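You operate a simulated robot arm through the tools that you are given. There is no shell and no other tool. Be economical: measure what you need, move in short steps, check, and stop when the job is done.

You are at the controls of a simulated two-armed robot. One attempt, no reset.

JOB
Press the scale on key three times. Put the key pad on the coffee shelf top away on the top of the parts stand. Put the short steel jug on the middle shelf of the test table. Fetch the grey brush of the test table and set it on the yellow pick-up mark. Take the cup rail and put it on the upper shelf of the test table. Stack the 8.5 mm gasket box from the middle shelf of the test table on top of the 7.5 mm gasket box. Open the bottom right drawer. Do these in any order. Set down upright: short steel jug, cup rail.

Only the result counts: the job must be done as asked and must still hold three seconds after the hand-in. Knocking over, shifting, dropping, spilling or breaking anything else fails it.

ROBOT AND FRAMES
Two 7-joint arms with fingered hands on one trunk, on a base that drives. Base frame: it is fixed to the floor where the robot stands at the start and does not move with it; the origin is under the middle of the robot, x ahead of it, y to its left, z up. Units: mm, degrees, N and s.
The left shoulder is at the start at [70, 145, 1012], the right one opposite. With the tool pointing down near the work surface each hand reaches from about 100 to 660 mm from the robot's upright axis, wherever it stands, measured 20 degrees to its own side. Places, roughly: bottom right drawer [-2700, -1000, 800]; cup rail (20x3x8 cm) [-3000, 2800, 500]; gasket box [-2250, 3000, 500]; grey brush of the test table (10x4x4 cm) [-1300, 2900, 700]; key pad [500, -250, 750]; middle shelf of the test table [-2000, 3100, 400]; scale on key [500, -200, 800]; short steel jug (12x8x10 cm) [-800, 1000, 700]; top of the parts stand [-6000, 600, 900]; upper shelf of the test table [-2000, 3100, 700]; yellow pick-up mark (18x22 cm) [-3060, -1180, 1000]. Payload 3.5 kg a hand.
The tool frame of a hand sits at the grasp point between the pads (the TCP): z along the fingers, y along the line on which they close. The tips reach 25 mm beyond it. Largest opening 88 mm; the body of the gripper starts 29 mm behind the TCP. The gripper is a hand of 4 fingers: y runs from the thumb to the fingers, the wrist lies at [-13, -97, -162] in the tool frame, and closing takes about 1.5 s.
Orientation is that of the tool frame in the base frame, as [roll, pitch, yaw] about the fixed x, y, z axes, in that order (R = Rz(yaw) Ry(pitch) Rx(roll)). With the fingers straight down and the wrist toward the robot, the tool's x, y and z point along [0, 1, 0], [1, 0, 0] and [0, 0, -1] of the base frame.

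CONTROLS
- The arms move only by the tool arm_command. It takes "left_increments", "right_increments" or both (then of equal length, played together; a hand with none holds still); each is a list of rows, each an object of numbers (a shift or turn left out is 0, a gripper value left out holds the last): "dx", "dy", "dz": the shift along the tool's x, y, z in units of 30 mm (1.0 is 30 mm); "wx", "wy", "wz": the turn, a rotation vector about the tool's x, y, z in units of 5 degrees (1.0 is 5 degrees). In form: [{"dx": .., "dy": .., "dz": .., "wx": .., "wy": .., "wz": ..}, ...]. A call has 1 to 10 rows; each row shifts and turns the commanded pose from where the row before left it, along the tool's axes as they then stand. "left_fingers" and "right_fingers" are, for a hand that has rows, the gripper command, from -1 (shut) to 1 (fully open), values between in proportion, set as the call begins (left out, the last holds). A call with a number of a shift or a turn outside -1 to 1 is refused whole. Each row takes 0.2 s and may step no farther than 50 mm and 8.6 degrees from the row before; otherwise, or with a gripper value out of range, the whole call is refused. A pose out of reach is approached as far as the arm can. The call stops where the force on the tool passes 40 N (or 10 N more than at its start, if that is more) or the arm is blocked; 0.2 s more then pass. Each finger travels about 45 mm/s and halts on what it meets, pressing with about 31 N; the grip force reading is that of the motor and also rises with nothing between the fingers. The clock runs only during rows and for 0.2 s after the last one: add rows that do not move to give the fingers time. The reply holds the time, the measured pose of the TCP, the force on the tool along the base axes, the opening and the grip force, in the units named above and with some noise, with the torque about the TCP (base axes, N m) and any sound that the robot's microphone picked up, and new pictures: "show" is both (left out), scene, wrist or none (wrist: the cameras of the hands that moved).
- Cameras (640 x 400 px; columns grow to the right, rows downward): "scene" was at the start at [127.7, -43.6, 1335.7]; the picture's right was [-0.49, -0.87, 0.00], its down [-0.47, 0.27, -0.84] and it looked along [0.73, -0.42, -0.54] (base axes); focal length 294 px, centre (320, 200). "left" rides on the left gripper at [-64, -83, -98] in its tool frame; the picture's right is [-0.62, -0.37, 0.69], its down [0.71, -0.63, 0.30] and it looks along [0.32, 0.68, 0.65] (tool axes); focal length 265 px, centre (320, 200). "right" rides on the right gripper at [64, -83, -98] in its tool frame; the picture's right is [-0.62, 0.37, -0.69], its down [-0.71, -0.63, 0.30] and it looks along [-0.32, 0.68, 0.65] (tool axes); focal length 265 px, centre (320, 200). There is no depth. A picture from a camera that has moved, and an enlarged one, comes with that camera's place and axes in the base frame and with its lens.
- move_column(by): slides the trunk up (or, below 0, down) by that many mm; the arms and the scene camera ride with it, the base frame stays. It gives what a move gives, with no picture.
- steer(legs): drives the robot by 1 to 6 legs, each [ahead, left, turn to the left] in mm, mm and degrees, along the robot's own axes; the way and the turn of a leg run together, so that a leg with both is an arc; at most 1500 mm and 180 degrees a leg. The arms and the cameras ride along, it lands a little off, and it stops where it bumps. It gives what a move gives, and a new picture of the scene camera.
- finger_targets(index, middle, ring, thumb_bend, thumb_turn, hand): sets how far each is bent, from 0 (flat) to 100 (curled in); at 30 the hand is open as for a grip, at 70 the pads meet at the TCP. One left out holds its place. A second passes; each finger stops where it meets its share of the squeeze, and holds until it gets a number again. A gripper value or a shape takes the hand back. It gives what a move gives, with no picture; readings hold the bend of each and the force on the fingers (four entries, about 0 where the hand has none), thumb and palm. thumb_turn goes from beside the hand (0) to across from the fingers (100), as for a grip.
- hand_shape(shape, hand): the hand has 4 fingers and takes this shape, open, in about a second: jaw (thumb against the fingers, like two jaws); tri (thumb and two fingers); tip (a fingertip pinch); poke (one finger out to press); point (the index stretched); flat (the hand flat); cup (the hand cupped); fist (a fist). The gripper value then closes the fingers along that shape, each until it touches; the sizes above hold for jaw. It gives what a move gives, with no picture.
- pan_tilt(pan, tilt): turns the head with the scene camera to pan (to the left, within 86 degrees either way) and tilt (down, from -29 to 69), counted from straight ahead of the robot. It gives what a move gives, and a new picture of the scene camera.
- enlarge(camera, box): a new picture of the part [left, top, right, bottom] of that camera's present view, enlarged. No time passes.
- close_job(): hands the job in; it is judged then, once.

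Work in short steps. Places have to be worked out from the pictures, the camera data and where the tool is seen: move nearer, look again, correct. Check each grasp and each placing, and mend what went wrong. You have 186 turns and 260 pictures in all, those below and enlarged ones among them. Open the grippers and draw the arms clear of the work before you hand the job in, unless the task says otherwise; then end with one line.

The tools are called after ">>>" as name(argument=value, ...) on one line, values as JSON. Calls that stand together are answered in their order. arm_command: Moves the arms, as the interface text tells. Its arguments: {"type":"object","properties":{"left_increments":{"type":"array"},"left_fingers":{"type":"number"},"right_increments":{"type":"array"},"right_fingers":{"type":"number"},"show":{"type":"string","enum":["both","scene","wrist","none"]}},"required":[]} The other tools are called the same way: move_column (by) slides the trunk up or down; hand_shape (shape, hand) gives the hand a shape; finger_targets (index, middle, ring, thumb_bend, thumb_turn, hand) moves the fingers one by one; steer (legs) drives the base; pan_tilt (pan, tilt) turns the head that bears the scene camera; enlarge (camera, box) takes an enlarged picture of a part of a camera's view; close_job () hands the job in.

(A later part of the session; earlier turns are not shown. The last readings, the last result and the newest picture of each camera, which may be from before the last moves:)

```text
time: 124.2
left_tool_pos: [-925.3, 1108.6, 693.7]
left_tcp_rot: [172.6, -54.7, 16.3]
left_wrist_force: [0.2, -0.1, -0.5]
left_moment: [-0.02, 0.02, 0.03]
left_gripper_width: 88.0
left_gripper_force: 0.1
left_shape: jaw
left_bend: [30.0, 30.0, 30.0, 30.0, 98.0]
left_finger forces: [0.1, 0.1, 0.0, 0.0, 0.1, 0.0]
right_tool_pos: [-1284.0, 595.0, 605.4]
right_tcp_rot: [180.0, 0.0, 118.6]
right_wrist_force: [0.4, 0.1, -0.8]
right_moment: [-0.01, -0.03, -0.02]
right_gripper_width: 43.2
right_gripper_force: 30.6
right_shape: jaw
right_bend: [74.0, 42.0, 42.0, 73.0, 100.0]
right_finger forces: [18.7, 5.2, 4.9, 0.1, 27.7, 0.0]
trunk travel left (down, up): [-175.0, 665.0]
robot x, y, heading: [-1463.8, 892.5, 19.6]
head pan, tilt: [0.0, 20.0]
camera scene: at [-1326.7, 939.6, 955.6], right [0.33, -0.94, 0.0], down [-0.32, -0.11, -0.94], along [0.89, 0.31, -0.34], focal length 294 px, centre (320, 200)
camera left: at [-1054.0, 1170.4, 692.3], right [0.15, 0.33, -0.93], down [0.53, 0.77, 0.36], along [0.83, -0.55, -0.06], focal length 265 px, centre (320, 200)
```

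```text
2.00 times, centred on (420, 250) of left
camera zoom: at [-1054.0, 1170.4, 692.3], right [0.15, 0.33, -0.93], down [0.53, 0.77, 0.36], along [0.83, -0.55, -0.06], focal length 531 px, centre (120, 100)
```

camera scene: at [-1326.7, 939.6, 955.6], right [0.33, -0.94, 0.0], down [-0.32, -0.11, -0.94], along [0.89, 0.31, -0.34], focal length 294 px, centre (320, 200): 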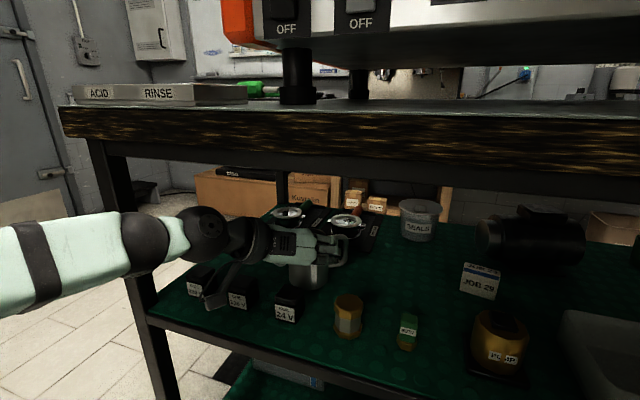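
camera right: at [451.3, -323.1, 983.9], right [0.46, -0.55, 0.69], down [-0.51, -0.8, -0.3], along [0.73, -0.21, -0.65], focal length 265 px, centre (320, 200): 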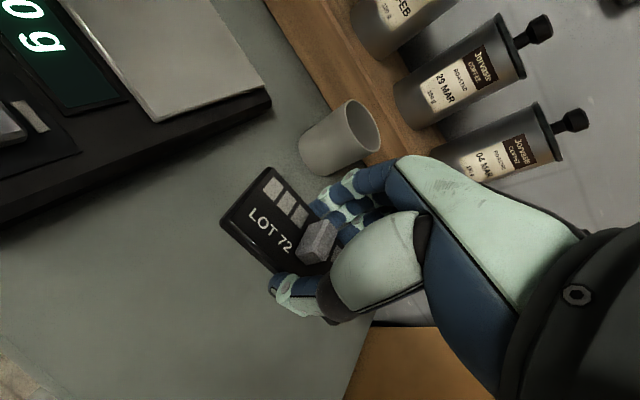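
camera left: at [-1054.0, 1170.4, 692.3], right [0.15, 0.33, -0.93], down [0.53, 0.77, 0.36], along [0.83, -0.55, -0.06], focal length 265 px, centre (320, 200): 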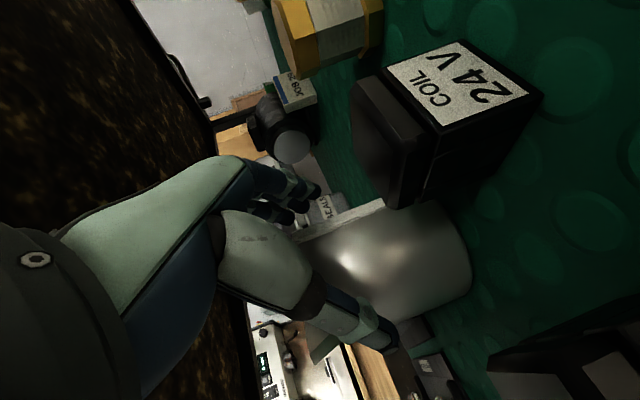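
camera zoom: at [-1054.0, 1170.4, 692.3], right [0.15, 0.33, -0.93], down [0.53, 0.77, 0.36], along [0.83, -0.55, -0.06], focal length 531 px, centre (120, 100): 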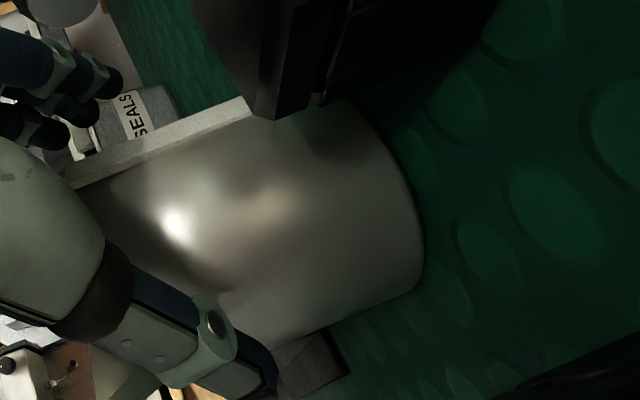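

The body lies between thumb and fingers. I advance the last 36 mm, then close.

>>> arm_command(left_increments=[{"dz": 0.6}, {"dz": 0.6}], show="wrist")

```text
time: 124.8
left_tool_pos: [-895.9, 1113.2, 673.6]
left_tcp_rot: [172.6, -54.8, 16.3]
left_wrist_force: [0.1, -0.1, 0.4]
left_moment: [0.04, -0.01, 0.03]
left_gripper_width: 88.0
left_gripper_force: 0.1
left_shape: jaw
left_bend: [30.0, 30.0, 30.0, 29.0, 98.0]
left_finger forces: [0.1, 0.0, 0.0, 0.0, 1.0, 0.0]
right_tool_pos: [-1285.3, 594.9, 604.5]
right_tcp_rot: [-180.0, 0.0, 118.6]
right_wrist_force: [0.1, -0.9, -0.2]
right_moment: [-0.01, 0.0, 0.01]
right_gripper_width: 42.9
right_gripper_force: 30.5
right_shape: jaw
right_bend: [74.0, 42.0, 42.0, 73.0, 100.0]
right_finger forces: [18.8, 5.2, 4.9, 0.0, 27.6, 0.0]
trunk travel left (down, up): [-175.0, 665.0]
robot x, y, heading: [-1460.1, 892.2, 19.4]
head pan, tilt: [0.0, 20.0]
camera left: at [-1024.6, 1173.9, 671.2], right [0.15, 0.33, -0.93], down [0.53, 0.77, 0.36], along [0.83, -0.55, -0.06], focal length 265 px, centre (320, 200)
```

left: 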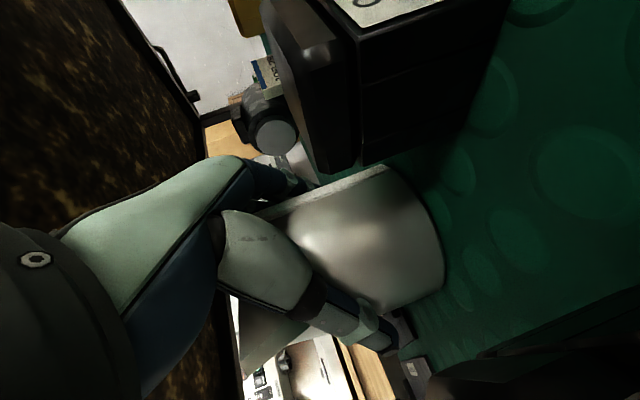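

Thumb lightly touches the body; good depth. I close the hand.

>>> arm_command(left_increments=[{}, {}, {}, {}, {}, {}, {}], left_fingers=-1, show="wrist")

>>> enlarge(camera="scene", box=[160, 160, 480, 360])

```text
time: 126.4
left_tool_pos: [-895.6, 1112.4, 673.0]
left_tcp_rot: [172.5, -54.8, 16.3]
left_wrist_force: [-0.9, 2.1, 1.5]
left_moment: [0.1, 0.03, 0.02]
left_gripper_width: 68.2
left_gripper_force: 31.0
left_shape: jaw
left_bend: [28.0, 38.0, 35.0, 36.0, 98.0]
left_finger forces: [18.1, 10.1, 3.8, 0.0, 33.8, 0.0]
right_tool_pos: [-1284.8, 595.0, 605.4]
right_tcp_rot: [180.0, 0.0, 118.5]
right_wrist_force: [0.4, 0.1, -0.1]
right_moment: [0.0, -0.01, 0.0]
right_gripper_width: 42.9
right_gripper_force: 31.2
right_shape: jaw
right_bend: [74.0, 42.0, 42.0, 73.0, 100.0]
right_finger forces: [18.8, 5.2, 5.0, 0.1, 27.6, 0.0]
trunk travel left (down, up): [-175.0, 665.0]
robot x, y, heading: [-1458.6, 891.1, 19.5]
head pan, tilt: [0.0, 20.0]
camera left: at [-1024.8, 1173.9, 671.2], right [0.15, 0.33, -0.93], down [0.53, 0.77, 0.36], along [0.83, -0.55, -0.06], focal length 265 px, centre (320, 200)
```

left: 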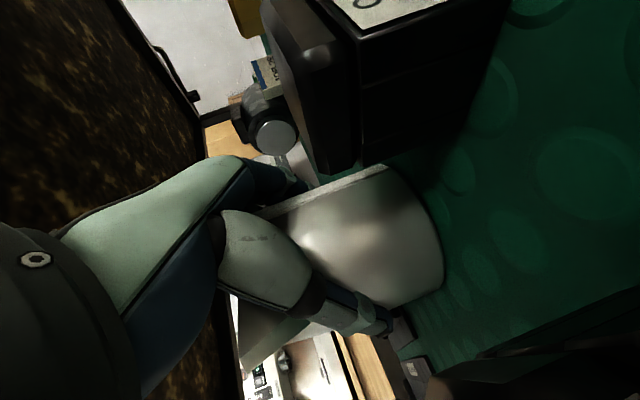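

```text
2.00 times, centred on (320, 260) of scene
camera zoom: at [-1327.1, 939.7, 955.7], right [0.33, -0.94, 0.0], down [-0.32, -0.11, -0.94], along [0.89, 0.31, -0.34], focal length 588 px, centre (320, 80)
```

zoom: 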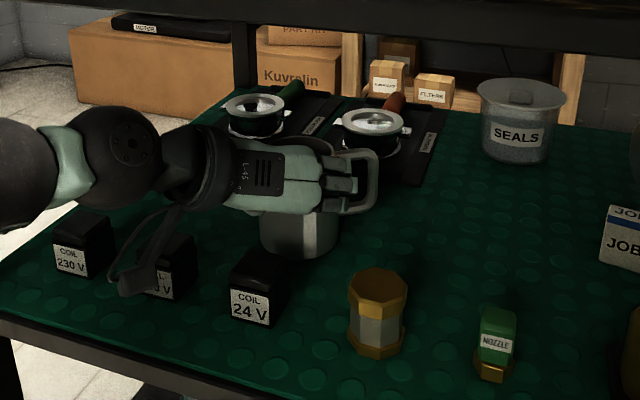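

Firm grip (68 mm, 31 N). I lift straight up 60 mm.

>>> arm_command(left_increments=[{"dx": 0.27, "dy": 0.025, "dz": -0.19}, {"dx": 0.545, "dy": 0.05, "dz": -0.38}, {"dx": 0.545, "dy": 0.05, "dz": -0.38}, {"dx": 0.27, "dy": 0.025, "dz": -0.19}], show="wrist")

>>> enlarge(camera="scene", box=[160, 160, 480, 360])

```text
time: 127.4
left_tool_pos: [-895.1, 1111.7, 733.7]
left_tcp_rot: [172.5, -54.7, 16.4]
left_wrist_force: [0.4, 0.1, -1.6]
left_moment: [-0.02, 0.01, -0.01]
left_gripper_width: 68.4
left_gripper_force: 30.9
left_shape: jaw
left_bend: [28.0, 38.0, 36.0, 36.0, 97.0]
left_finger forces: [19.7, 10.0, 3.8, 0.0, 33.6, 0.1]
right_tool_pos: [-1285.6, 596.4, 604.4]
right_tcp_rot: [-180.0, 0.1, 118.6]
right_wrist_force: [-0.5, -0.1, -0.1]
right_moment: [-0.03, -0.03, 0.0]
right_gripper_width: 42.9
right_gripper_force: 30.8
right_shape: jaw
right_bend: [74.0, 42.0, 42.0, 73.0, 100.0]
right_finger forces: [18.8, 5.1, 5.0, 0.0, 27.6, 0.1]
trunk travel left (down, up): [-175.0, 665.0]
robot x, y, heading: [-1460.4, 892.3, 19.5]
head pan, tilt: [0.0, 20.0]
camera left: at [-1023.2, 1173.2, 731.9], right [0.15, 0.33, -0.93], down [0.53, 0.77, 0.36], along [0.83, -0.55, -0.06], focal length 265 px, centre (320, 200)
```

left: 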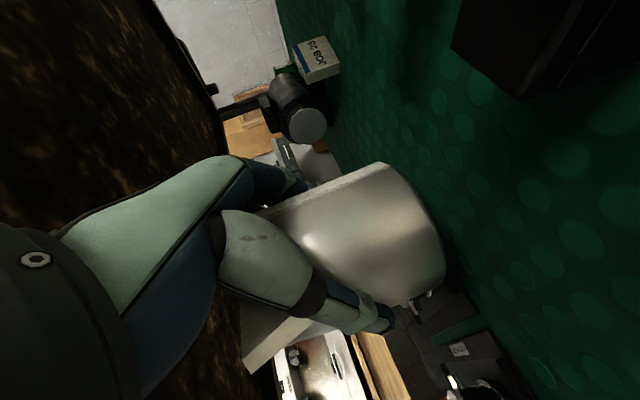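

```text
2.00 times, centred on (320, 260) of scene
camera zoom: at [-1326.7, 939.6, 955.6], right [0.33, -0.94, 0.0], down [-0.32, -0.11, -0.94], along [0.89, 0.31, -0.34], focal length 588 px, centre (320, 80)
```

zoom: 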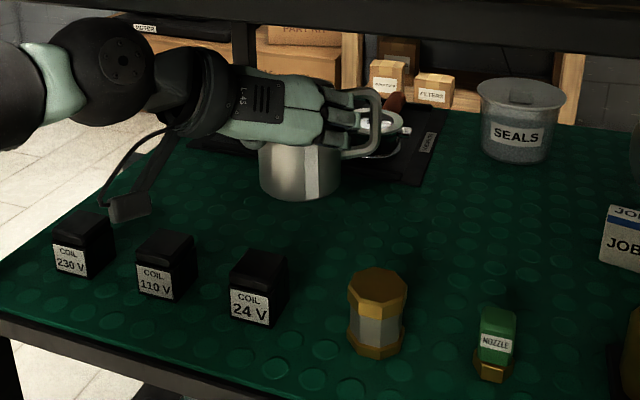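

Upright and held. I withdraw the hand straight back over the coil boxes.

>>> arm_command(left_increments=[{"dx": -0.7, "dy": -0.08, "dz": -1.0}, {"dx": -0.7, "dy": -0.08, "dz": -1.0}, {"dx": -0.7, "dy": -0.08, "dz": -1.0}, {"dx": -0.7, "dy": -0.08, "dz": -1.0}, {"dx": -0.7, "dy": -0.08, "dz": -1.0}, {"dx": -0.7, "dy": -0.08, "dz": -1.0}])

```text
time: 128.8
left_tool_pos: [-1112.9, 1088.8, 734.4]
left_tcp_rot: [172.4, -54.8, 16.4]
left_wrist_force: [0.7, 0.0, -1.3]
left_moment: [0.04, 0.01, -0.01]
left_gripper_width: 68.3
left_gripper_force: 30.9
left_shape: jaw
left_bend: [28.0, 38.0, 36.0, 36.0, 97.0]
left_finger forces: [19.5, 10.0, 3.9, 0.0, 33.4, 0.0]
right_tool_pos: [-1285.8, 595.7, 606.2]
right_tcp_rot: [180.0, 0.1, 118.6]
right_wrist_force: [0.6, -0.1, -1.3]
right_moment: [0.02, -0.01, 0.03]
right_gripper_width: 43.0
right_gripper_force: 31.0
right_shape: jaw
right_bend: [74.0, 42.0, 42.0, 73.0, 100.0]
right_finger forces: [18.7, 5.2, 5.0, 0.1, 27.6, 0.0]
trunk travel left (down, up): [-175.0, 665.0]
robot x, y, heading: [-1462.0, 889.6, 19.6]
head pan, tilt: [0.0, 20.0]
camera scene: at [-1327.0, 939.8, 955.7], right [0.33, -0.94, 0.0], down [-0.32, -0.11, -0.94], along [0.89, 0.31, -0.34], focal length 294 px, centre (320, 200)
camera left: at [-1243.3, 1149.3, 732.3], right [0.15, 0.33, -0.93], down [0.53, 0.77, 0.36], along [0.83, -0.55, -0.06], focal length 265 px, centre (320, 200)
```

scene: 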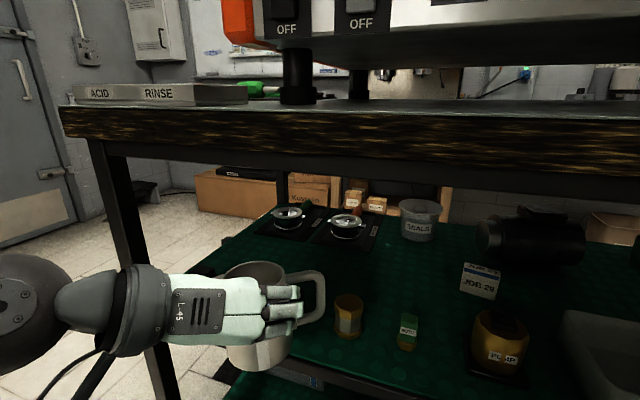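
left: 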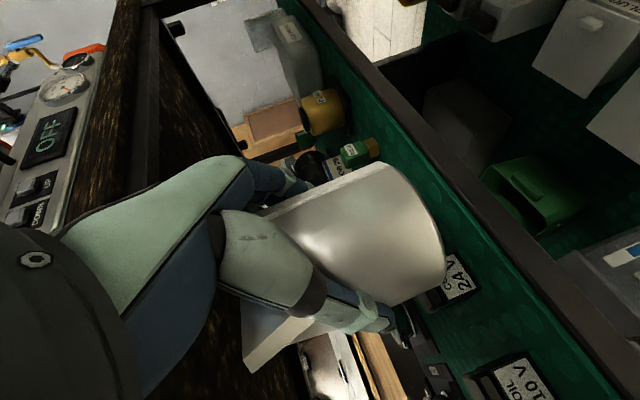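

I back away, slide out of the aisle to y≈1870, then turn to face the test table.

>>> steer(legs=[[-200, 0, 0], [352, 989, 0], [0, 0, 70]])

>>> pan_tilt(pan=30, tilt=15)

```text
time: 138.4
left_tool_pos: [-1723.3, 2252.9, 733.1]
left_tcp_rot: [172.5, -54.7, 87.6]
left_wrist_force: [0.9, 0.4, -2.5]
left_moment: [-0.02, -0.02, 0.01]
left_gripper_width: 68.2
left_gripper_force: 31.1
left_shape: jaw
left_bend: [28.0, 38.0, 36.0, 36.0, 97.0]
left_finger forces: [19.5, 10.0, 3.8, 0.1, 33.4, 0.0]
right_tool_pos: [-1312.0, 1932.0, 604.8]
right_tcp_rot: [-180.0, 0.1, -170.3]
right_wrist_force: [0.7, 0.2, -0.5]
right_moment: [0.01, 0.01, 0.05]
right_gripper_width: 43.0
right_gripper_force: 30.7
right_shape: jaw
right_bend: [74.0, 42.0, 42.0, 73.0, 100.0]
right_finger forces: [18.9, 5.3, 5.0, 0.0, 27.7, 0.0]
trunk travel left (down, up): [-175.0, 665.0]
robot x, y, heading: [-1648.0, 1860.3, 90.7]
head pan, tilt: [0.0, 20.0]
camera scene: at [-1651.3, 2004.3, 955.7], right [1.0, 0.01, 0.0], down [0.0, -0.34, -0.94], along [-0.01, 0.94, -0.34], focal length 294 px, centre (320, 200)
```

scene: 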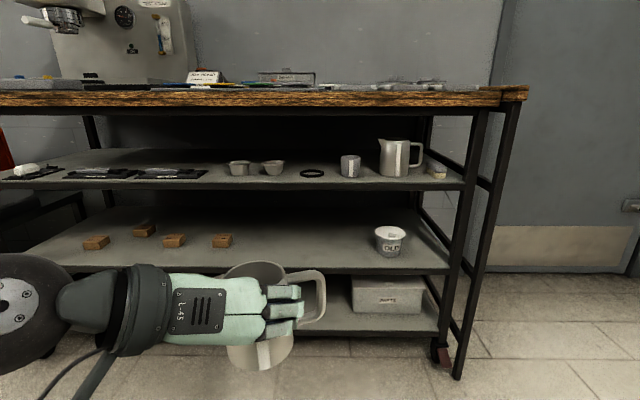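

```text
time: 139.4
left_tool_pos: [-1722.4, 2253.9, 733.3]
left_tcp_rot: [172.5, -54.7, 87.5]
left_wrist_force: [-0.3, 0.0, -1.4]
left_moment: [-0.02, 0.0, -0.04]
left_gripper_width: 68.2
left_gripper_force: 31.3
left_shape: jaw
left_bend: [28.0, 38.0, 36.0, 36.0, 97.0]
left_finger forces: [19.6, 10.0, 3.8, 0.1, 33.4, 0.0]
right_tool_pos: [-1313.0, 1933.2, 604.2]
right_tcp_rot: [-180.0, 0.1, -170.1]
right_wrist_force: [-0.5, -0.2, -0.2]
right_moment: [0.02, 0.0, -0.02]
right_gripper_width: 43.1
right_gripper_force: 30.7
right_shape: jaw
right_bend: [74.0, 42.0, 42.0, 73.0, 100.0]
right_finger forces: [18.9, 5.1, 4.9, 0.0, 27.7, 0.1]
trunk travel left (down, up): [-175.0, 665.0]
robot x, y, heading: [-1652.1, 1857.6, 90.8]
head pan, tilt: [30.0, 15.0]
camera scene: at [-1697.8, 1991.5, 963.8], right [0.86, 0.51, 0.0], down [0.13, -0.22, -0.97], along [-0.49, 0.83, -0.26], focal length 294 px, centre (320, 200)
```

scene: 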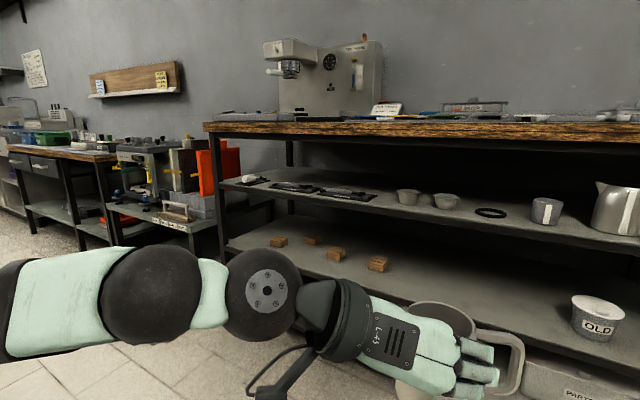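

Middle shelf surface is judged at z≈445 with free space near x≈-1700. I lower the trunk and drive closer.

>>> move_column(by=-175)

>>> steer(legs=[[400, 0, 0]])

>>> pan_tilt(pan=-8, tilt=22)

```text
time: 141.3
left_tool_pos: [-1723.3, 2254.2, 559.8]
left_tcp_rot: [172.6, -54.7, 87.5]
left_wrist_force: [0.5, 0.5, -3.1]
left_moment: [-0.04, -0.01, -0.02]
left_gripper_width: 68.4
left_gripper_force: 30.8
left_shape: jaw
left_bend: [28.0, 38.0, 36.0, 36.0, 97.0]
left_finger forces: [19.5, 10.0, 3.8, 0.0, 33.4, 0.0]
right_tool_pos: [-1313.0, 1930.9, 430.0]
right_tcp_rot: [-180.0, 0.1, -170.2]
right_wrist_force: [-0.3, 0.6, -1.2]
right_moment: [-0.02, 0.03, 0.0]
right_gripper_width: 43.0
right_gripper_force: 31.1
right_shape: jaw
right_bend: [74.0, 42.0, 42.0, 73.0, 100.0]
right_finger forces: [18.8, 5.2, 4.9, 0.0, 27.6, 0.0]
trunk travel left (down, up): [0.0, 840.0]
robot x, y, heading: [-1649.9, 1859.6, 90.7]
head pan, tilt: [30.0, 15.0]
```

```text
time: 143.8
left_tool_pos: [-1726.3, 2655.2, 560.1]
left_tcp_rot: [172.5, -54.7, 87.4]
left_wrist_force: [-0.3, 0.3, -1.7]
left_moment: [-0.04, 0.03, -0.04]
left_gripper_width: 68.4
left_gripper_force: 31.2
left_shape: jaw
left_bend: [28.0, 38.0, 36.0, 36.0, 97.0]
left_finger forces: [19.6, 10.0, 3.9, 0.0, 33.3, 0.1]
right_tool_pos: [-1317.3, 2332.0, 430.0]
right_tcp_rot: [-180.0, 0.0, -170.4]
right_wrist_force: [0.4, 0.5, 0.2]
right_moment: [0.02, -0.02, -0.01]
right_gripper_width: 42.6
right_gripper_force: 30.8
right_shape: jaw
right_bend: [74.0, 42.0, 42.0, 73.0, 100.0]
right_finger forces: [18.9, 5.1, 4.9, 0.0, 27.7, 0.0]
trunk travel left (down, up): [0.0, 840.0]
robot x, y, heading: [-1648.8, 2260.0, 90.7]
head pan, tilt: [30.0, 15.0]
camera scene: at [-1701.9, 2392.2, 788.8], right [0.86, 0.51, 0.0], down [0.13, -0.22, -0.97], along [-0.49, 0.83, -0.26], focal length 294 px, centre (320, 200)
```

scene: 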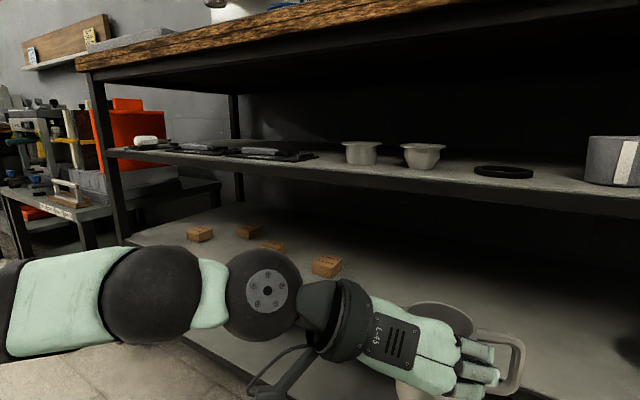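

```text
time: 144.9
left_tool_pos: [-1727.0, 2654.5, 558.9]
left_tcp_rot: [172.6, -54.8, 87.4]
left_wrist_force: [0.8, -0.4, -2.1]
left_moment: [-0.03, -0.01, 0.02]
left_gripper_width: 68.3
left_gripper_force: 31.2
left_shape: jaw
left_bend: [28.0, 38.0, 36.0, 36.0, 97.0]
left_finger forces: [19.5, 10.1, 3.8, 0.1, 33.4, 0.0]
right_tool_pos: [-1316.3, 2331.8, 429.8]
right_tcp_rot: [180.0, 0.0, -170.4]
right_wrist_force: [-1.1, 0.2, -0.1]
right_moment: [0.01, -0.05, -0.01]
right_gripper_width: 42.9
right_gripper_force: 30.9
right_shape: jaw
right_bend: [74.0, 42.0, 42.0, 73.0, 100.0]
right_finger forces: [18.9, 5.2, 4.9, 0.0, 27.7, 0.0]
trunk travel left (down, up): [0.0, 840.0]
robot x, y, heading: [-1652.1, 2259.0, 90.4]
head pan, tilt: [-8.0, 22.0]
camera scene: at [-1642.5, 2403.8, 777.4], right [0.99, -0.13, 0.0], down [-0.05, -0.37, -0.93], along [0.12, 0.92, -0.37], focal length 294 px, centre (320, 200)
```

scene: 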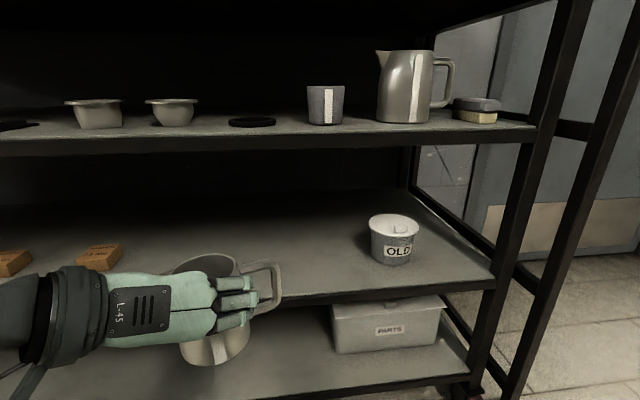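

I drive 90 mm more and extend the arm so the jug is over the middle shelf, bottom about 30 mm above it.

>>> steer(legs=[[90, 0, 0]])

>>> arm_command(left_increments=[{"dx": 0.355, "dy": -0.16, "dz": 0.908}, {"dx": 0.355, "dy": -0.16, "dz": 0.908}, {"dx": 0.355, "dy": -0.16, "dz": 0.908}, {"dx": 0.355, "dy": -0.16, "dz": 0.908}])

```text
time: 146.0
left_tool_pos: [-1728.4, 2744.0, 559.5]
left_tcp_rot: [172.4, -54.7, 87.5]
left_wrist_force: [0.0, -0.4, -1.5]
left_moment: [-0.03, 0.03, 0.01]
left_gripper_width: 68.5
left_gripper_force: 30.6
left_shape: jaw
left_bend: [28.0, 38.0, 36.0, 36.0, 97.0]
left_finger forces: [19.6, 10.0, 3.8, 0.1, 33.4, 0.1]
right_tool_pos: [-1317.5, 2422.3, 430.7]
right_tcp_rot: [180.0, 0.0, -170.5]
right_wrist_force: [0.5, 0.1, -0.1]
right_moment: [0.02, 0.01, -0.03]
right_gripper_width: 42.8
right_gripper_force: 31.2
right_shape: jaw
right_bend: [74.0, 42.0, 42.0, 73.0, 100.0]
right_finger forces: [18.9, 5.2, 4.9, 0.0, 27.6, 0.1]
trunk travel left (down, up): [0.0, 840.0]
robot x, y, heading: [-1654.1, 2350.5, 90.5]
head pan, tilt: [-8.0, 22.0]
camera scene: at [-1643.3, 2494.1, 777.4], right [0.99, -0.13, 0.0], down [-0.05, -0.37, -0.93], along [0.12, 0.92, -0.37], focal length 294 px, centre (320, 200)
```

scene: 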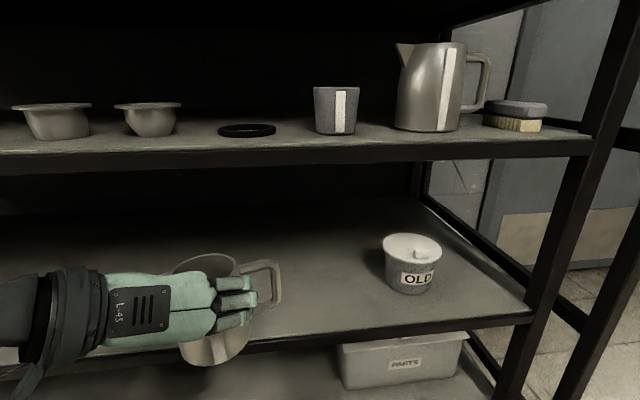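

```text
time: 147.0
left_tool_pos: [-1728.9, 2861.8, 530.8]
left_tcp_rot: [172.5, -54.7, 87.4]
left_wrist_force: [0.3, 0.4, -1.6]
left_moment: [-0.04, 0.02, 0.0]
left_gripper_width: 68.2
left_gripper_force: 30.8
left_shape: jaw
left_bend: [28.0, 38.0, 36.0, 36.0, 97.0]
left_finger forces: [19.5, 10.0, 3.8, 0.0, 33.4, 0.1]
right_tool_pos: [-1318.0, 2422.5, 430.0]
right_tcp_rot: [179.9, 0.0, -170.4]
right_wrist_force: [-0.2, -0.1, -0.3]
right_moment: [-0.03, 0.0, 0.03]
right_gripper_width: 43.0
right_gripper_force: 30.7
right_shape: jaw
right_bend: [74.0, 42.0, 42.0, 73.0, 100.0]
right_finger forces: [18.9, 5.1, 4.9, 0.0, 27.7, 0.1]
trunk travel left (down, up): [0.0, 840.0]
robot x, y, heading: [-1654.0, 2347.9, 90.5]
head pan, tilt: [-8.0, 22.0]
camera scene: at [-1643.3, 2494.1, 777.4], right [0.99, -0.13, 0.0], down [-0.05, -0.37, -0.93], along [0.12, 0.92, -0.37], focal length 294 px, centre (320, 200)
camera left: at [-1827.7, 2758.1, 528.3], right [-0.26, 0.25, -0.93], down [-0.55, 0.75, 0.36], along [0.79, 0.61, -0.06], focal length 265 px, centre (320, 200)
```

scene: 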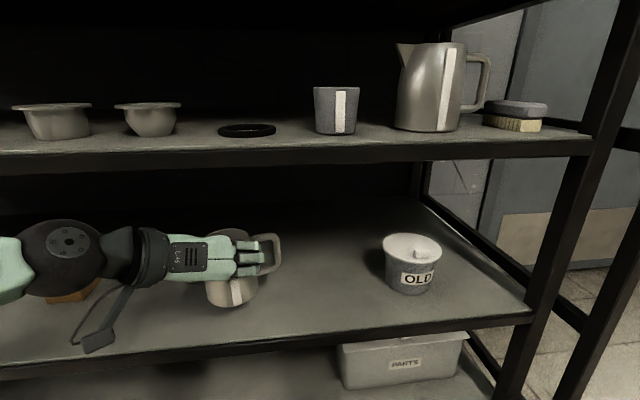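
left: 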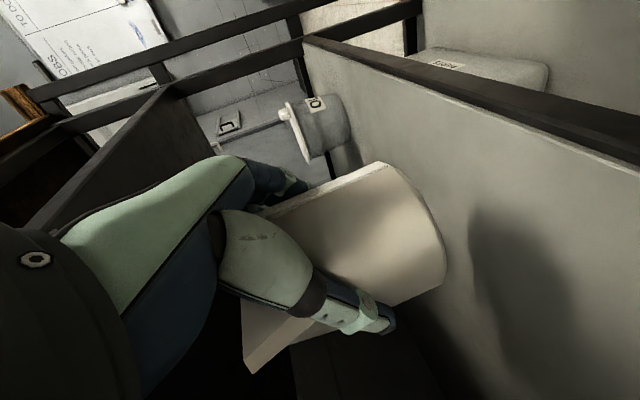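

Jug is over the shelf. I lower in small steps, watching the vertical force.

>>> arm_command(left_increments=[{"dx": -0.327, "dy": -0.03, "dz": 0.228}, {"dx": -0.327, "dy": -0.03, "dz": 0.228}, {}], show="scene")

```text
time: 147.8
left_tool_pos: [-1727.8, 2859.7, 506.2]
left_tcp_rot: [172.4, -54.7, 87.5]
left_wrist_force: [-1.1, 0.6, -1.5]
left_moment: [-0.03, 0.04, -0.03]
left_gripper_width: 68.5
left_gripper_force: 30.4
left_shape: jaw
left_bend: [28.0, 38.0, 36.0, 36.0, 97.0]
left_finger forces: [19.5, 10.0, 3.8, 0.0, 33.4, 0.0]
right_tool_pos: [-1318.5, 2422.8, 429.2]
right_tcp_rot: [179.9, 0.1, -170.4]
right_wrist_force: [-0.5, -0.3, -1.0]
right_moment: [-0.03, -0.01, -0.01]
right_gripper_width: 42.7
right_gripper_force: 31.1
right_shape: jaw
right_bend: [74.0, 42.0, 42.0, 73.0, 100.0]
right_finger forces: [18.9, 5.3, 4.9, 0.0, 27.6, 0.0]
trunk travel left (down, up): [0.0, 840.0]
robot x, y, heading: [-1655.4, 2349.3, 90.4]
head pan, tilt: [-8.0, 22.0]
camera scene: at [-1643.3, 2494.2, 777.4], right [0.99, -0.13, 0.0], down [-0.05, -0.37, -0.93], along [0.12, 0.92, -0.37], focal length 294 px, centre (320, 200)
```

scene: 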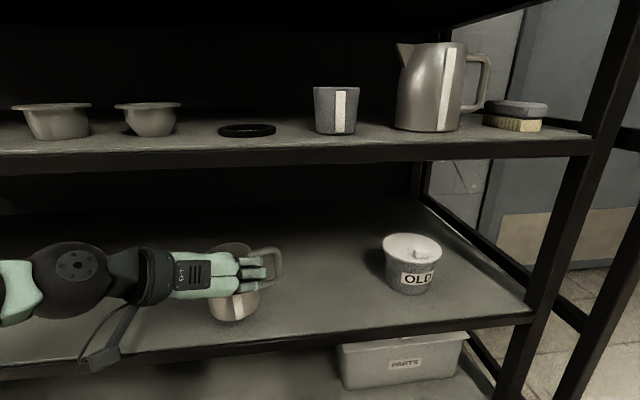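

No contact yet. I continue in 6 mm steps.

>>> arm_command(left_increments=[{"dx": -0.163, "dy": -0.015, "dz": 0.114}, {}], show="none")

>>> arm_command(left_increments=[{"dx": -0.163, "dy": -0.015, "dz": 0.114}, {}], show="none")

>>> enlarge(camera="scene", box=[80, 200, 400, 400])

```text
time: 148.4
left_tool_pos: [-1727.2, 2859.6, 501.2]
left_tcp_rot: [172.5, -54.7, 87.3]
left_wrist_force: [0.1, 0.8, -2.1]
left_moment: [0.0, 0.02, -0.02]
left_gripper_width: 67.9
left_gripper_force: 31.3
left_shape: jaw
left_bend: [28.0, 38.0, 36.0, 36.0, 97.0]
left_finger forces: [19.5, 9.9, 3.7, 0.1, 33.5, 0.1]
right_tool_pos: [-1317.8, 2421.3, 430.4]
right_tcp_rot: [180.0, 0.1, -170.5]
right_wrist_force: [0.2, 1.5, -1.4]
right_moment: [0.03, -0.03, 0.02]
right_gripper_width: 43.0
right_gripper_force: 31.0
right_shape: jaw
right_bend: [74.0, 42.0, 42.0, 73.0, 100.0]
right_finger forces: [18.8, 5.2, 4.9, 0.1, 27.6, 0.0]
trunk travel left (down, up): [0.0, 840.0]
robot x, y, heading: [-1654.7, 2350.5, 90.6]
head pan, tilt: [-8.0, 22.0]
```

```text
time: 149.0
left_tool_pos: [-1728.2, 2858.5, 494.1]
left_tcp_rot: [172.5, -54.6, 87.4]
left_wrist_force: [-0.1, 0.5, -1.6]
left_moment: [-0.01, 0.02, -0.04]
left_gripper_width: 68.3
left_gripper_force: 31.0
left_shape: jaw
left_bend: [28.0, 38.0, 36.0, 36.0, 97.0]
left_finger forces: [19.5, 10.1, 3.8, 0.0, 33.4, 0.0]
right_tool_pos: [-1317.6, 2421.8, 430.5]
right_tcp_rot: [180.0, 0.0, -170.4]
right_wrist_force: [0.8, -0.8, 0.6]
right_moment: [-0.02, -0.01, -0.03]
right_gripper_width: 43.0
right_gripper_force: 31.6
right_shape: jaw
right_bend: [74.0, 42.0, 42.0, 73.0, 100.0]
right_finger forces: [18.9, 5.3, 4.9, 0.1, 27.6, 0.0]
trunk travel left (down, up): [0.0, 840.0]
robot x, y, heading: [-1655.2, 2349.7, 90.2]
head pan, tilt: [-8.0, 22.0]
```

```text
2.00 times, centred on (240, 300) of scene
camera zoom: at [-1643.3, 2494.2, 777.4], right [0.99, -0.13, 0.0], down [-0.05, -0.37, -0.93], along [0.12, 0.92, -0.37], focal length 588 px, centre (480, 0)
```

zoom: 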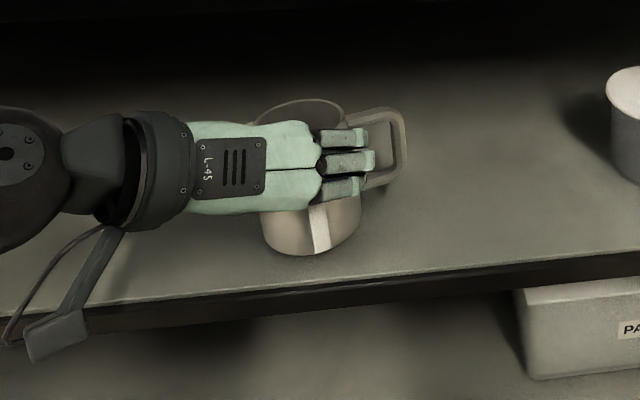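

Still no contact; continue lowering.

>>> arm_command(left_increments=[{"dx": -0.136, "dy": -0.0125, "dz": 0.095}, {}], show="none")

>>> arm_command(left_increments=[{"dx": -0.136, "dy": -0.0125, "dz": 0.095}, {}], show="none")

>>> enlarge(camera="scene", box=[160, 230, 320, 330])

```text
time: 149.6
left_tool_pos: [-1727.7, 2858.2, 488.4]
left_tcp_rot: [172.5, -54.7, 87.4]
left_wrist_force: [-0.4, -0.1, -2.0]
left_moment: [-0.05, 0.04, -0.01]
left_gripper_width: 68.5
left_gripper_force: 31.5
left_shape: jaw
left_bend: [28.0, 38.0, 36.0, 36.0, 97.0]
left_finger forces: [19.5, 10.0, 3.7, 0.1, 33.4, 0.1]
right_tool_pos: [-1316.0, 2422.1, 430.7]
right_tcp_rot: [-180.0, 0.0, -170.4]
right_wrist_force: [0.7, 0.0, -0.4]
right_moment: [-0.02, -0.01, 0.01]
right_gripper_width: 43.0
right_gripper_force: 31.4
right_shape: jaw
right_bend: [74.0, 42.0, 42.0, 73.0, 100.0]
right_finger forces: [18.9, 5.1, 4.9, 0.1, 27.6, 0.0]
trunk travel left (down, up): [0.0, 840.0]
robot x, y, heading: [-1658.2, 2351.6, 90.6]
head pan, tilt: [-8.0, 22.0]
```

```text
time: 150.2
left_tool_pos: [-1727.5, 2858.8, 483.3]
left_tcp_rot: [172.5, -54.8, 87.4]
left_wrist_force: [0.2, 0.2, -1.7]
left_moment: [0.01, 0.01, 0.05]
left_gripper_width: 68.3
left_gripper_force: 31.3
left_shape: jaw
left_bend: [28.0, 38.0, 36.0, 36.0, 97.0]
left_finger forces: [19.6, 10.0, 3.9, 0.0, 33.4, 0.0]
right_tool_pos: [-1318.0, 2423.5, 431.5]
right_tcp_rot: [179.9, 0.0, -170.5]
right_wrist_force: [-0.5, 0.0, -0.5]
right_moment: [0.03, 0.02, -0.05]
right_gripper_width: 43.0
right_gripper_force: 31.3
right_shape: jaw
right_bend: [74.0, 42.0, 42.0, 73.0, 100.0]
right_finger forces: [18.9, 5.2, 4.8, 0.0, 27.5, 0.1]
trunk travel left (down, up): [0.0, 840.0]
robot x, y, heading: [-1652.1, 2351.2, 90.8]
head pan, tilt: [-8.0, 22.0]
```

```text
4.00 times, centred on (240, 280) of scene
camera zoom: at [-1643.3, 2494.2, 777.4], right [0.99, -0.13, 0.0], down [-0.05, -0.37, -0.93], along [0.12, 0.92, -0.37], focal length 1177 px, centre (640, -120)
```

zoom: 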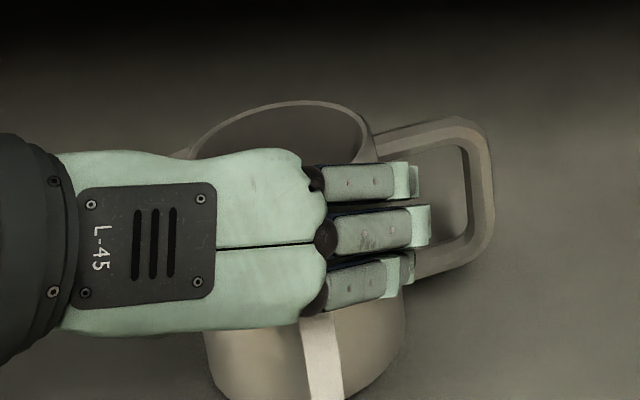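

>>> arm_command(left_increments=[{"dx": -0.136, "dy": -0.0125, "dz": 0.095}, {}], show="none")

>>> arm_command(left_increments=[{"dx": -0.136, "dy": -0.0125, "dz": 0.095}, {}], show="scene")

```text
time: 150.8
left_tool_pos: [-1726.9, 2858.8, 479.5]
left_tcp_rot: [172.6, -54.7, 87.3]
left_wrist_force: [-0.4, -0.1, -2.4]
left_moment: [-0.02, 0.02, 0.02]
left_gripper_width: 68.7
left_gripper_force: 31.0
left_shape: jaw
left_bend: [28.0, 38.0, 36.0, 36.0, 97.0]
left_finger forces: [19.5, 10.0, 3.8, 0.0, 33.5, 0.0]
right_tool_pos: [-1317.4, 2421.5, 430.4]
right_tcp_rot: [180.0, 0.0, -170.4]
right_wrist_force: [-0.5, -0.5, -0.5]
right_moment: [-0.01, -0.02, -0.03]
right_gripper_width: 42.9
right_gripper_force: 30.9
right_shape: jaw
right_bend: [74.0, 42.0, 42.0, 73.0, 100.0]
right_finger forces: [18.8, 5.2, 4.9, 0.0, 27.5, 0.0]
trunk travel left (down, up): [0.0, 840.0]
robot x, y, heading: [-1654.9, 2352.7, 90.4]
head pan, tilt: [-8.0, 22.0]
```

```text
time: 151.4
left_tool_pos: [-1726.2, 2859.6, 473.9]
left_tcp_rot: [172.5, -54.8, 87.5]
left_wrist_force: [0.6, -0.4, 1.7]
left_moment: [0.01, 0.09, 0.0]
left_gripper_width: 68.2
left_gripper_force: 31.3
left_shape: jaw
left_bend: [28.0, 38.0, 36.0, 36.0, 97.0]
left_finger forces: [19.4, 10.2, 4.3, 0.1, 33.8, 0.0]
right_tool_pos: [-1318.3, 2423.2, 430.1]
right_tcp_rot: [180.0, 0.0, -170.4]
right_wrist_force: [-0.3, -0.2, -0.3]
right_moment: [0.01, -0.01, -0.01]
right_gripper_width: 42.8
right_gripper_force: 30.9
right_shape: jaw
right_bend: [74.0, 42.0, 42.0, 73.0, 100.0]
right_finger forces: [18.9, 5.2, 5.0, 0.0, 27.6, 0.0]
trunk travel left (down, up): [0.0, 840.0]
robot x, y, heading: [-1653.5, 2353.2, 90.3]
head pan, tilt: [-8.0, 22.0]
camera scene: at [-1643.2, 2493.8, 777.5], right [0.99, -0.13, 0.0], down [-0.05, -0.37, -0.93], along [0.12, 0.92, -0.37], focal length 294 px, centre (320, 200)
```

scene: 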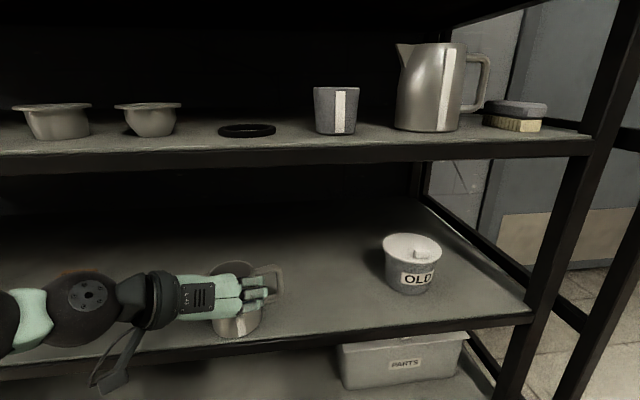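

Contact: the shelf (z≈419) carries the jug. I open the hand, then withdraw straight back.

>>> arm_command(left_increments=[{}, {}, {}, {}, {}, {}], left_fingers=1, show="wrist")

>>> arm_command(left_increments=[{"dx": -0.285, "dy": -0.025, "dz": -0.41}, {"dx": -0.57, "dy": -0.05, "dz": -0.82}, {"dx": -0.57, "dy": -0.05, "dz": -0.82}, {"dx": -0.57, "dy": -0.05, "dz": -0.82}, {"dx": -0.57, "dy": -0.05, "dz": -0.82}, {"dx": -0.57, "dy": -0.05, "dz": -0.82}], show="scene")

```text
time: 152.8
left_tool_pos: [-1726.3, 2859.4, 473.9]
left_tcp_rot: [172.6, -54.7, 87.4]
left_wrist_force: [-0.6, 0.1, -0.2]
left_moment: [0.02, -0.03, 0.01]
left_gripper_width: 87.8
left_gripper_force: 0.0
left_shape: jaw
left_bend: [30.0, 30.0, 30.0, 30.0, 98.0]
left_finger forces: [0.0, 0.1, 0.0, 0.0, 0.0, 0.0]
right_tool_pos: [-1317.5, 2421.7, 430.5]
right_tcp_rot: [180.0, 0.0, -170.4]
right_wrist_force: [0.5, 0.4, 0.0]
right_moment: [0.0, 0.01, 0.0]
right_gripper_width: 42.7
right_gripper_force: 30.8
right_shape: jaw
right_bend: [74.0, 42.0, 42.0, 73.0, 100.0]
right_finger forces: [18.9, 5.2, 4.9, 0.1, 27.5, 0.0]
trunk travel left (down, up): [0.0, 840.0]
robot x, y, heading: [-1655.6, 2351.6, 90.5]
head pan, tilt: [-8.0, 22.0]
camera left: at [-1826.0, 2755.2, 472.0], right [-0.26, 0.25, -0.93], down [-0.55, 0.75, 0.36], along [0.79, 0.61, -0.06], focal length 265 px, centre (320, 200)
```

left: 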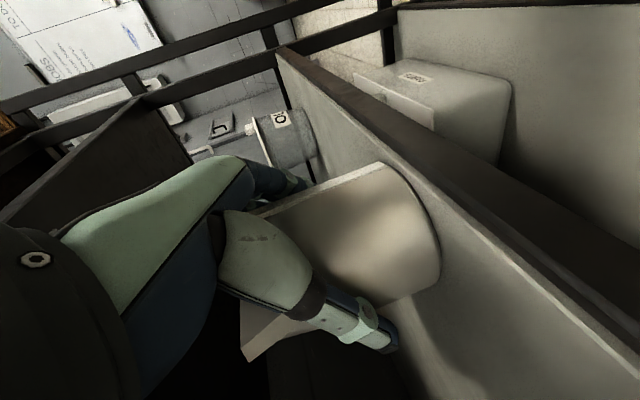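

```text
time: 154.2
left_tool_pos: [-1761.7, 2713.9, 486.3]
left_tcp_rot: [172.6, -54.6, 87.3]
left_wrist_force: [0.6, 0.0, 0.5]
left_moment: [0.02, 0.02, -0.01]
left_gripper_width: 87.8
left_gripper_force: 0.0
left_shape: jaw
left_bend: [30.0, 30.0, 30.0, 30.0, 98.0]
left_finger forces: [0.0, 0.0, 0.0, 0.0, 0.0, 0.1]
left hand out of reach, approached as far as the arm can: row 6
right_tool_pos: [-1317.6, 2421.7, 430.3]
right_tcp_rot: [-179.9, 0.0, -170.4]
right_wrist_force: [0.7, 0.2, 0.0]
right_moment: [-0.01, 0.01, -0.02]
right_gripper_width: 42.9
right_gripper_force: 31.5
right_shape: jaw
right_bend: [74.0, 42.0, 42.0, 73.0, 100.0]
right_finger forces: [18.9, 5.2, 4.8, 0.0, 27.6, 0.0]
trunk travel left (down, up): [0.0, 840.0]
robot x, y, heading: [-1657.5, 2352.4, 90.5]
head pan, tilt: [-8.0, 22.0]
camera scene: at [-1643.3, 2494.0, 777.4], right [0.99, -0.13, 0.0], down [-0.05, -0.37, -0.93], along [0.12, 0.92, -0.37], focal length 294 px, centre (320, 200)
```

scene: 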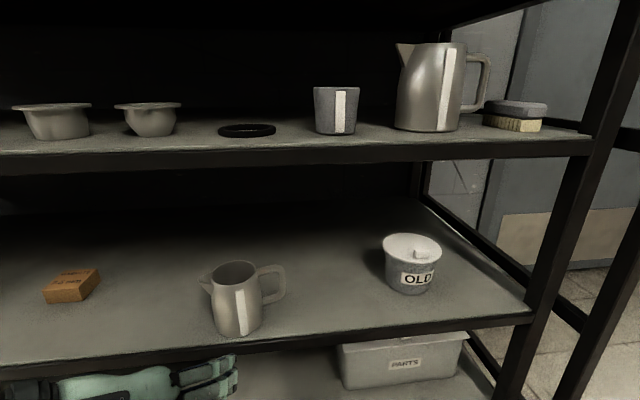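

The jug stands upright on the middle shelf. Next the gasket boxes: I look left along the shelf to read their labels.

>>> pan_tilt(pan=40, tilt=25)

>>> enlarge(camera="scene", box=[180, 120, 420, 270])

```text
time: 155.4
left_tool_pos: [-1760.8, 2713.0, 486.0]
left_tcp_rot: [172.8, -54.4, 87.0]
left_wrist_force: [-1.4, 0.1, 0.7]
left_moment: [-0.01, 0.0, 0.01]
left_gripper_width: 87.5
left_gripper_force: 0.1
left_shape: jaw
left_bend: [30.0, 30.0, 30.0, 30.0, 98.0]
left_finger forces: [0.0, 0.0, 0.1, 0.0, 0.1, 0.0]
right_tool_pos: [-1318.7, 2422.9, 430.8]
right_tcp_rot: [-180.0, 0.0, -170.4]
right_wrist_force: [0.2, -0.1, 0.3]
right_moment: [0.0, -0.01, 0.02]
right_gripper_width: 42.8
right_gripper_force: 30.5
right_shape: jaw
right_bend: [74.0, 42.0, 42.0, 73.0, 100.0]
right_finger forces: [19.0, 5.2, 4.8, 0.0, 27.5, 0.1]
trunk travel left (down, up): [0.0, 840.0]
robot x, y, heading: [-1658.9, 2352.2, 90.4]
head pan, tilt: [40.0, 25.0]
camera scene: at [-1715.2, 2472.0, 772.6], right [0.76, 0.65, 0.0], down [0.27, -0.32, -0.91], along [-0.59, 0.69, -0.42], focal length 294 px, centre (320, 200)
```

scene: 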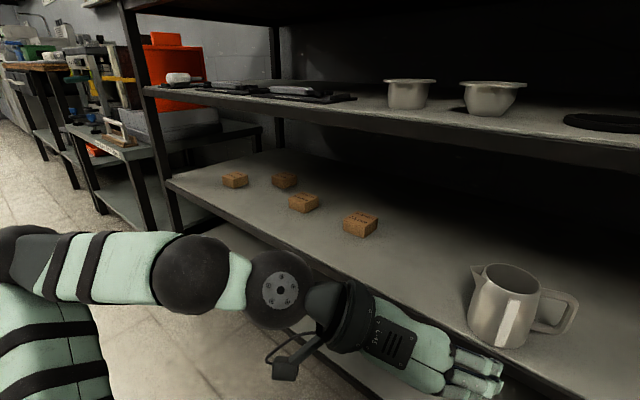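

```text
2.67 times, centred on (300, 195) of scene
camera zoom: at [-1715.2, 2472.0, 772.6], right [0.76, 0.65, 0.0], down [0.27, -0.32, -0.91], along [-0.59, 0.69, -0.42], focal length 785 px, centre (373, 213)
```

zoom: 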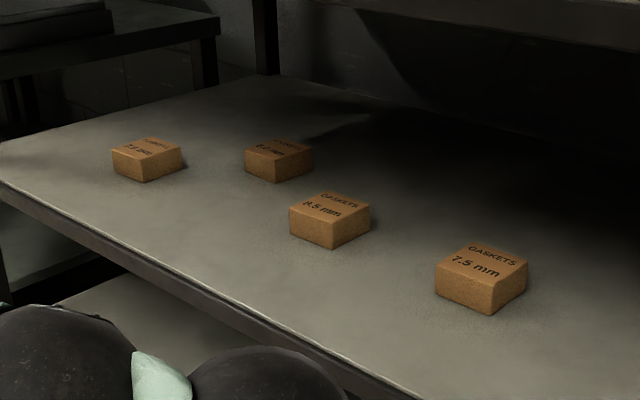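

>>> enlarge(camera="scene", box=[210, 160, 306, 220])

>>> enlarge(camera="scene", box=[280, 185, 392, 245])

```text
6.67 times, centred on (258, 190) of scene
camera zoom: at [-1715.2, 2472.0, 772.6], right [0.76, 0.65, 0.0], down [0.27, -0.32, -0.91], along [-0.59, 0.69, -0.42], focal length 1962 px, centre (733, 267)
```

zoom: 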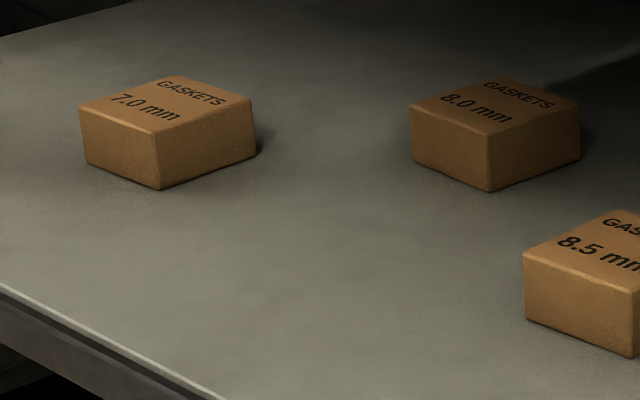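

```text
5.71 times, centred on (336, 215) of scene
camera zoom: at [-1715.2, 2472.0, 772.6], right [0.76, 0.65, 0.0], down [0.27, -0.32, -0.91], along [-0.59, 0.69, -0.42], focal length 1682 px, centre (229, 114)
```

zoom: 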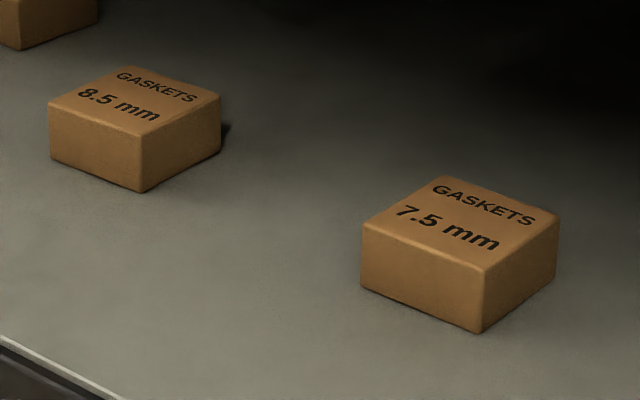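

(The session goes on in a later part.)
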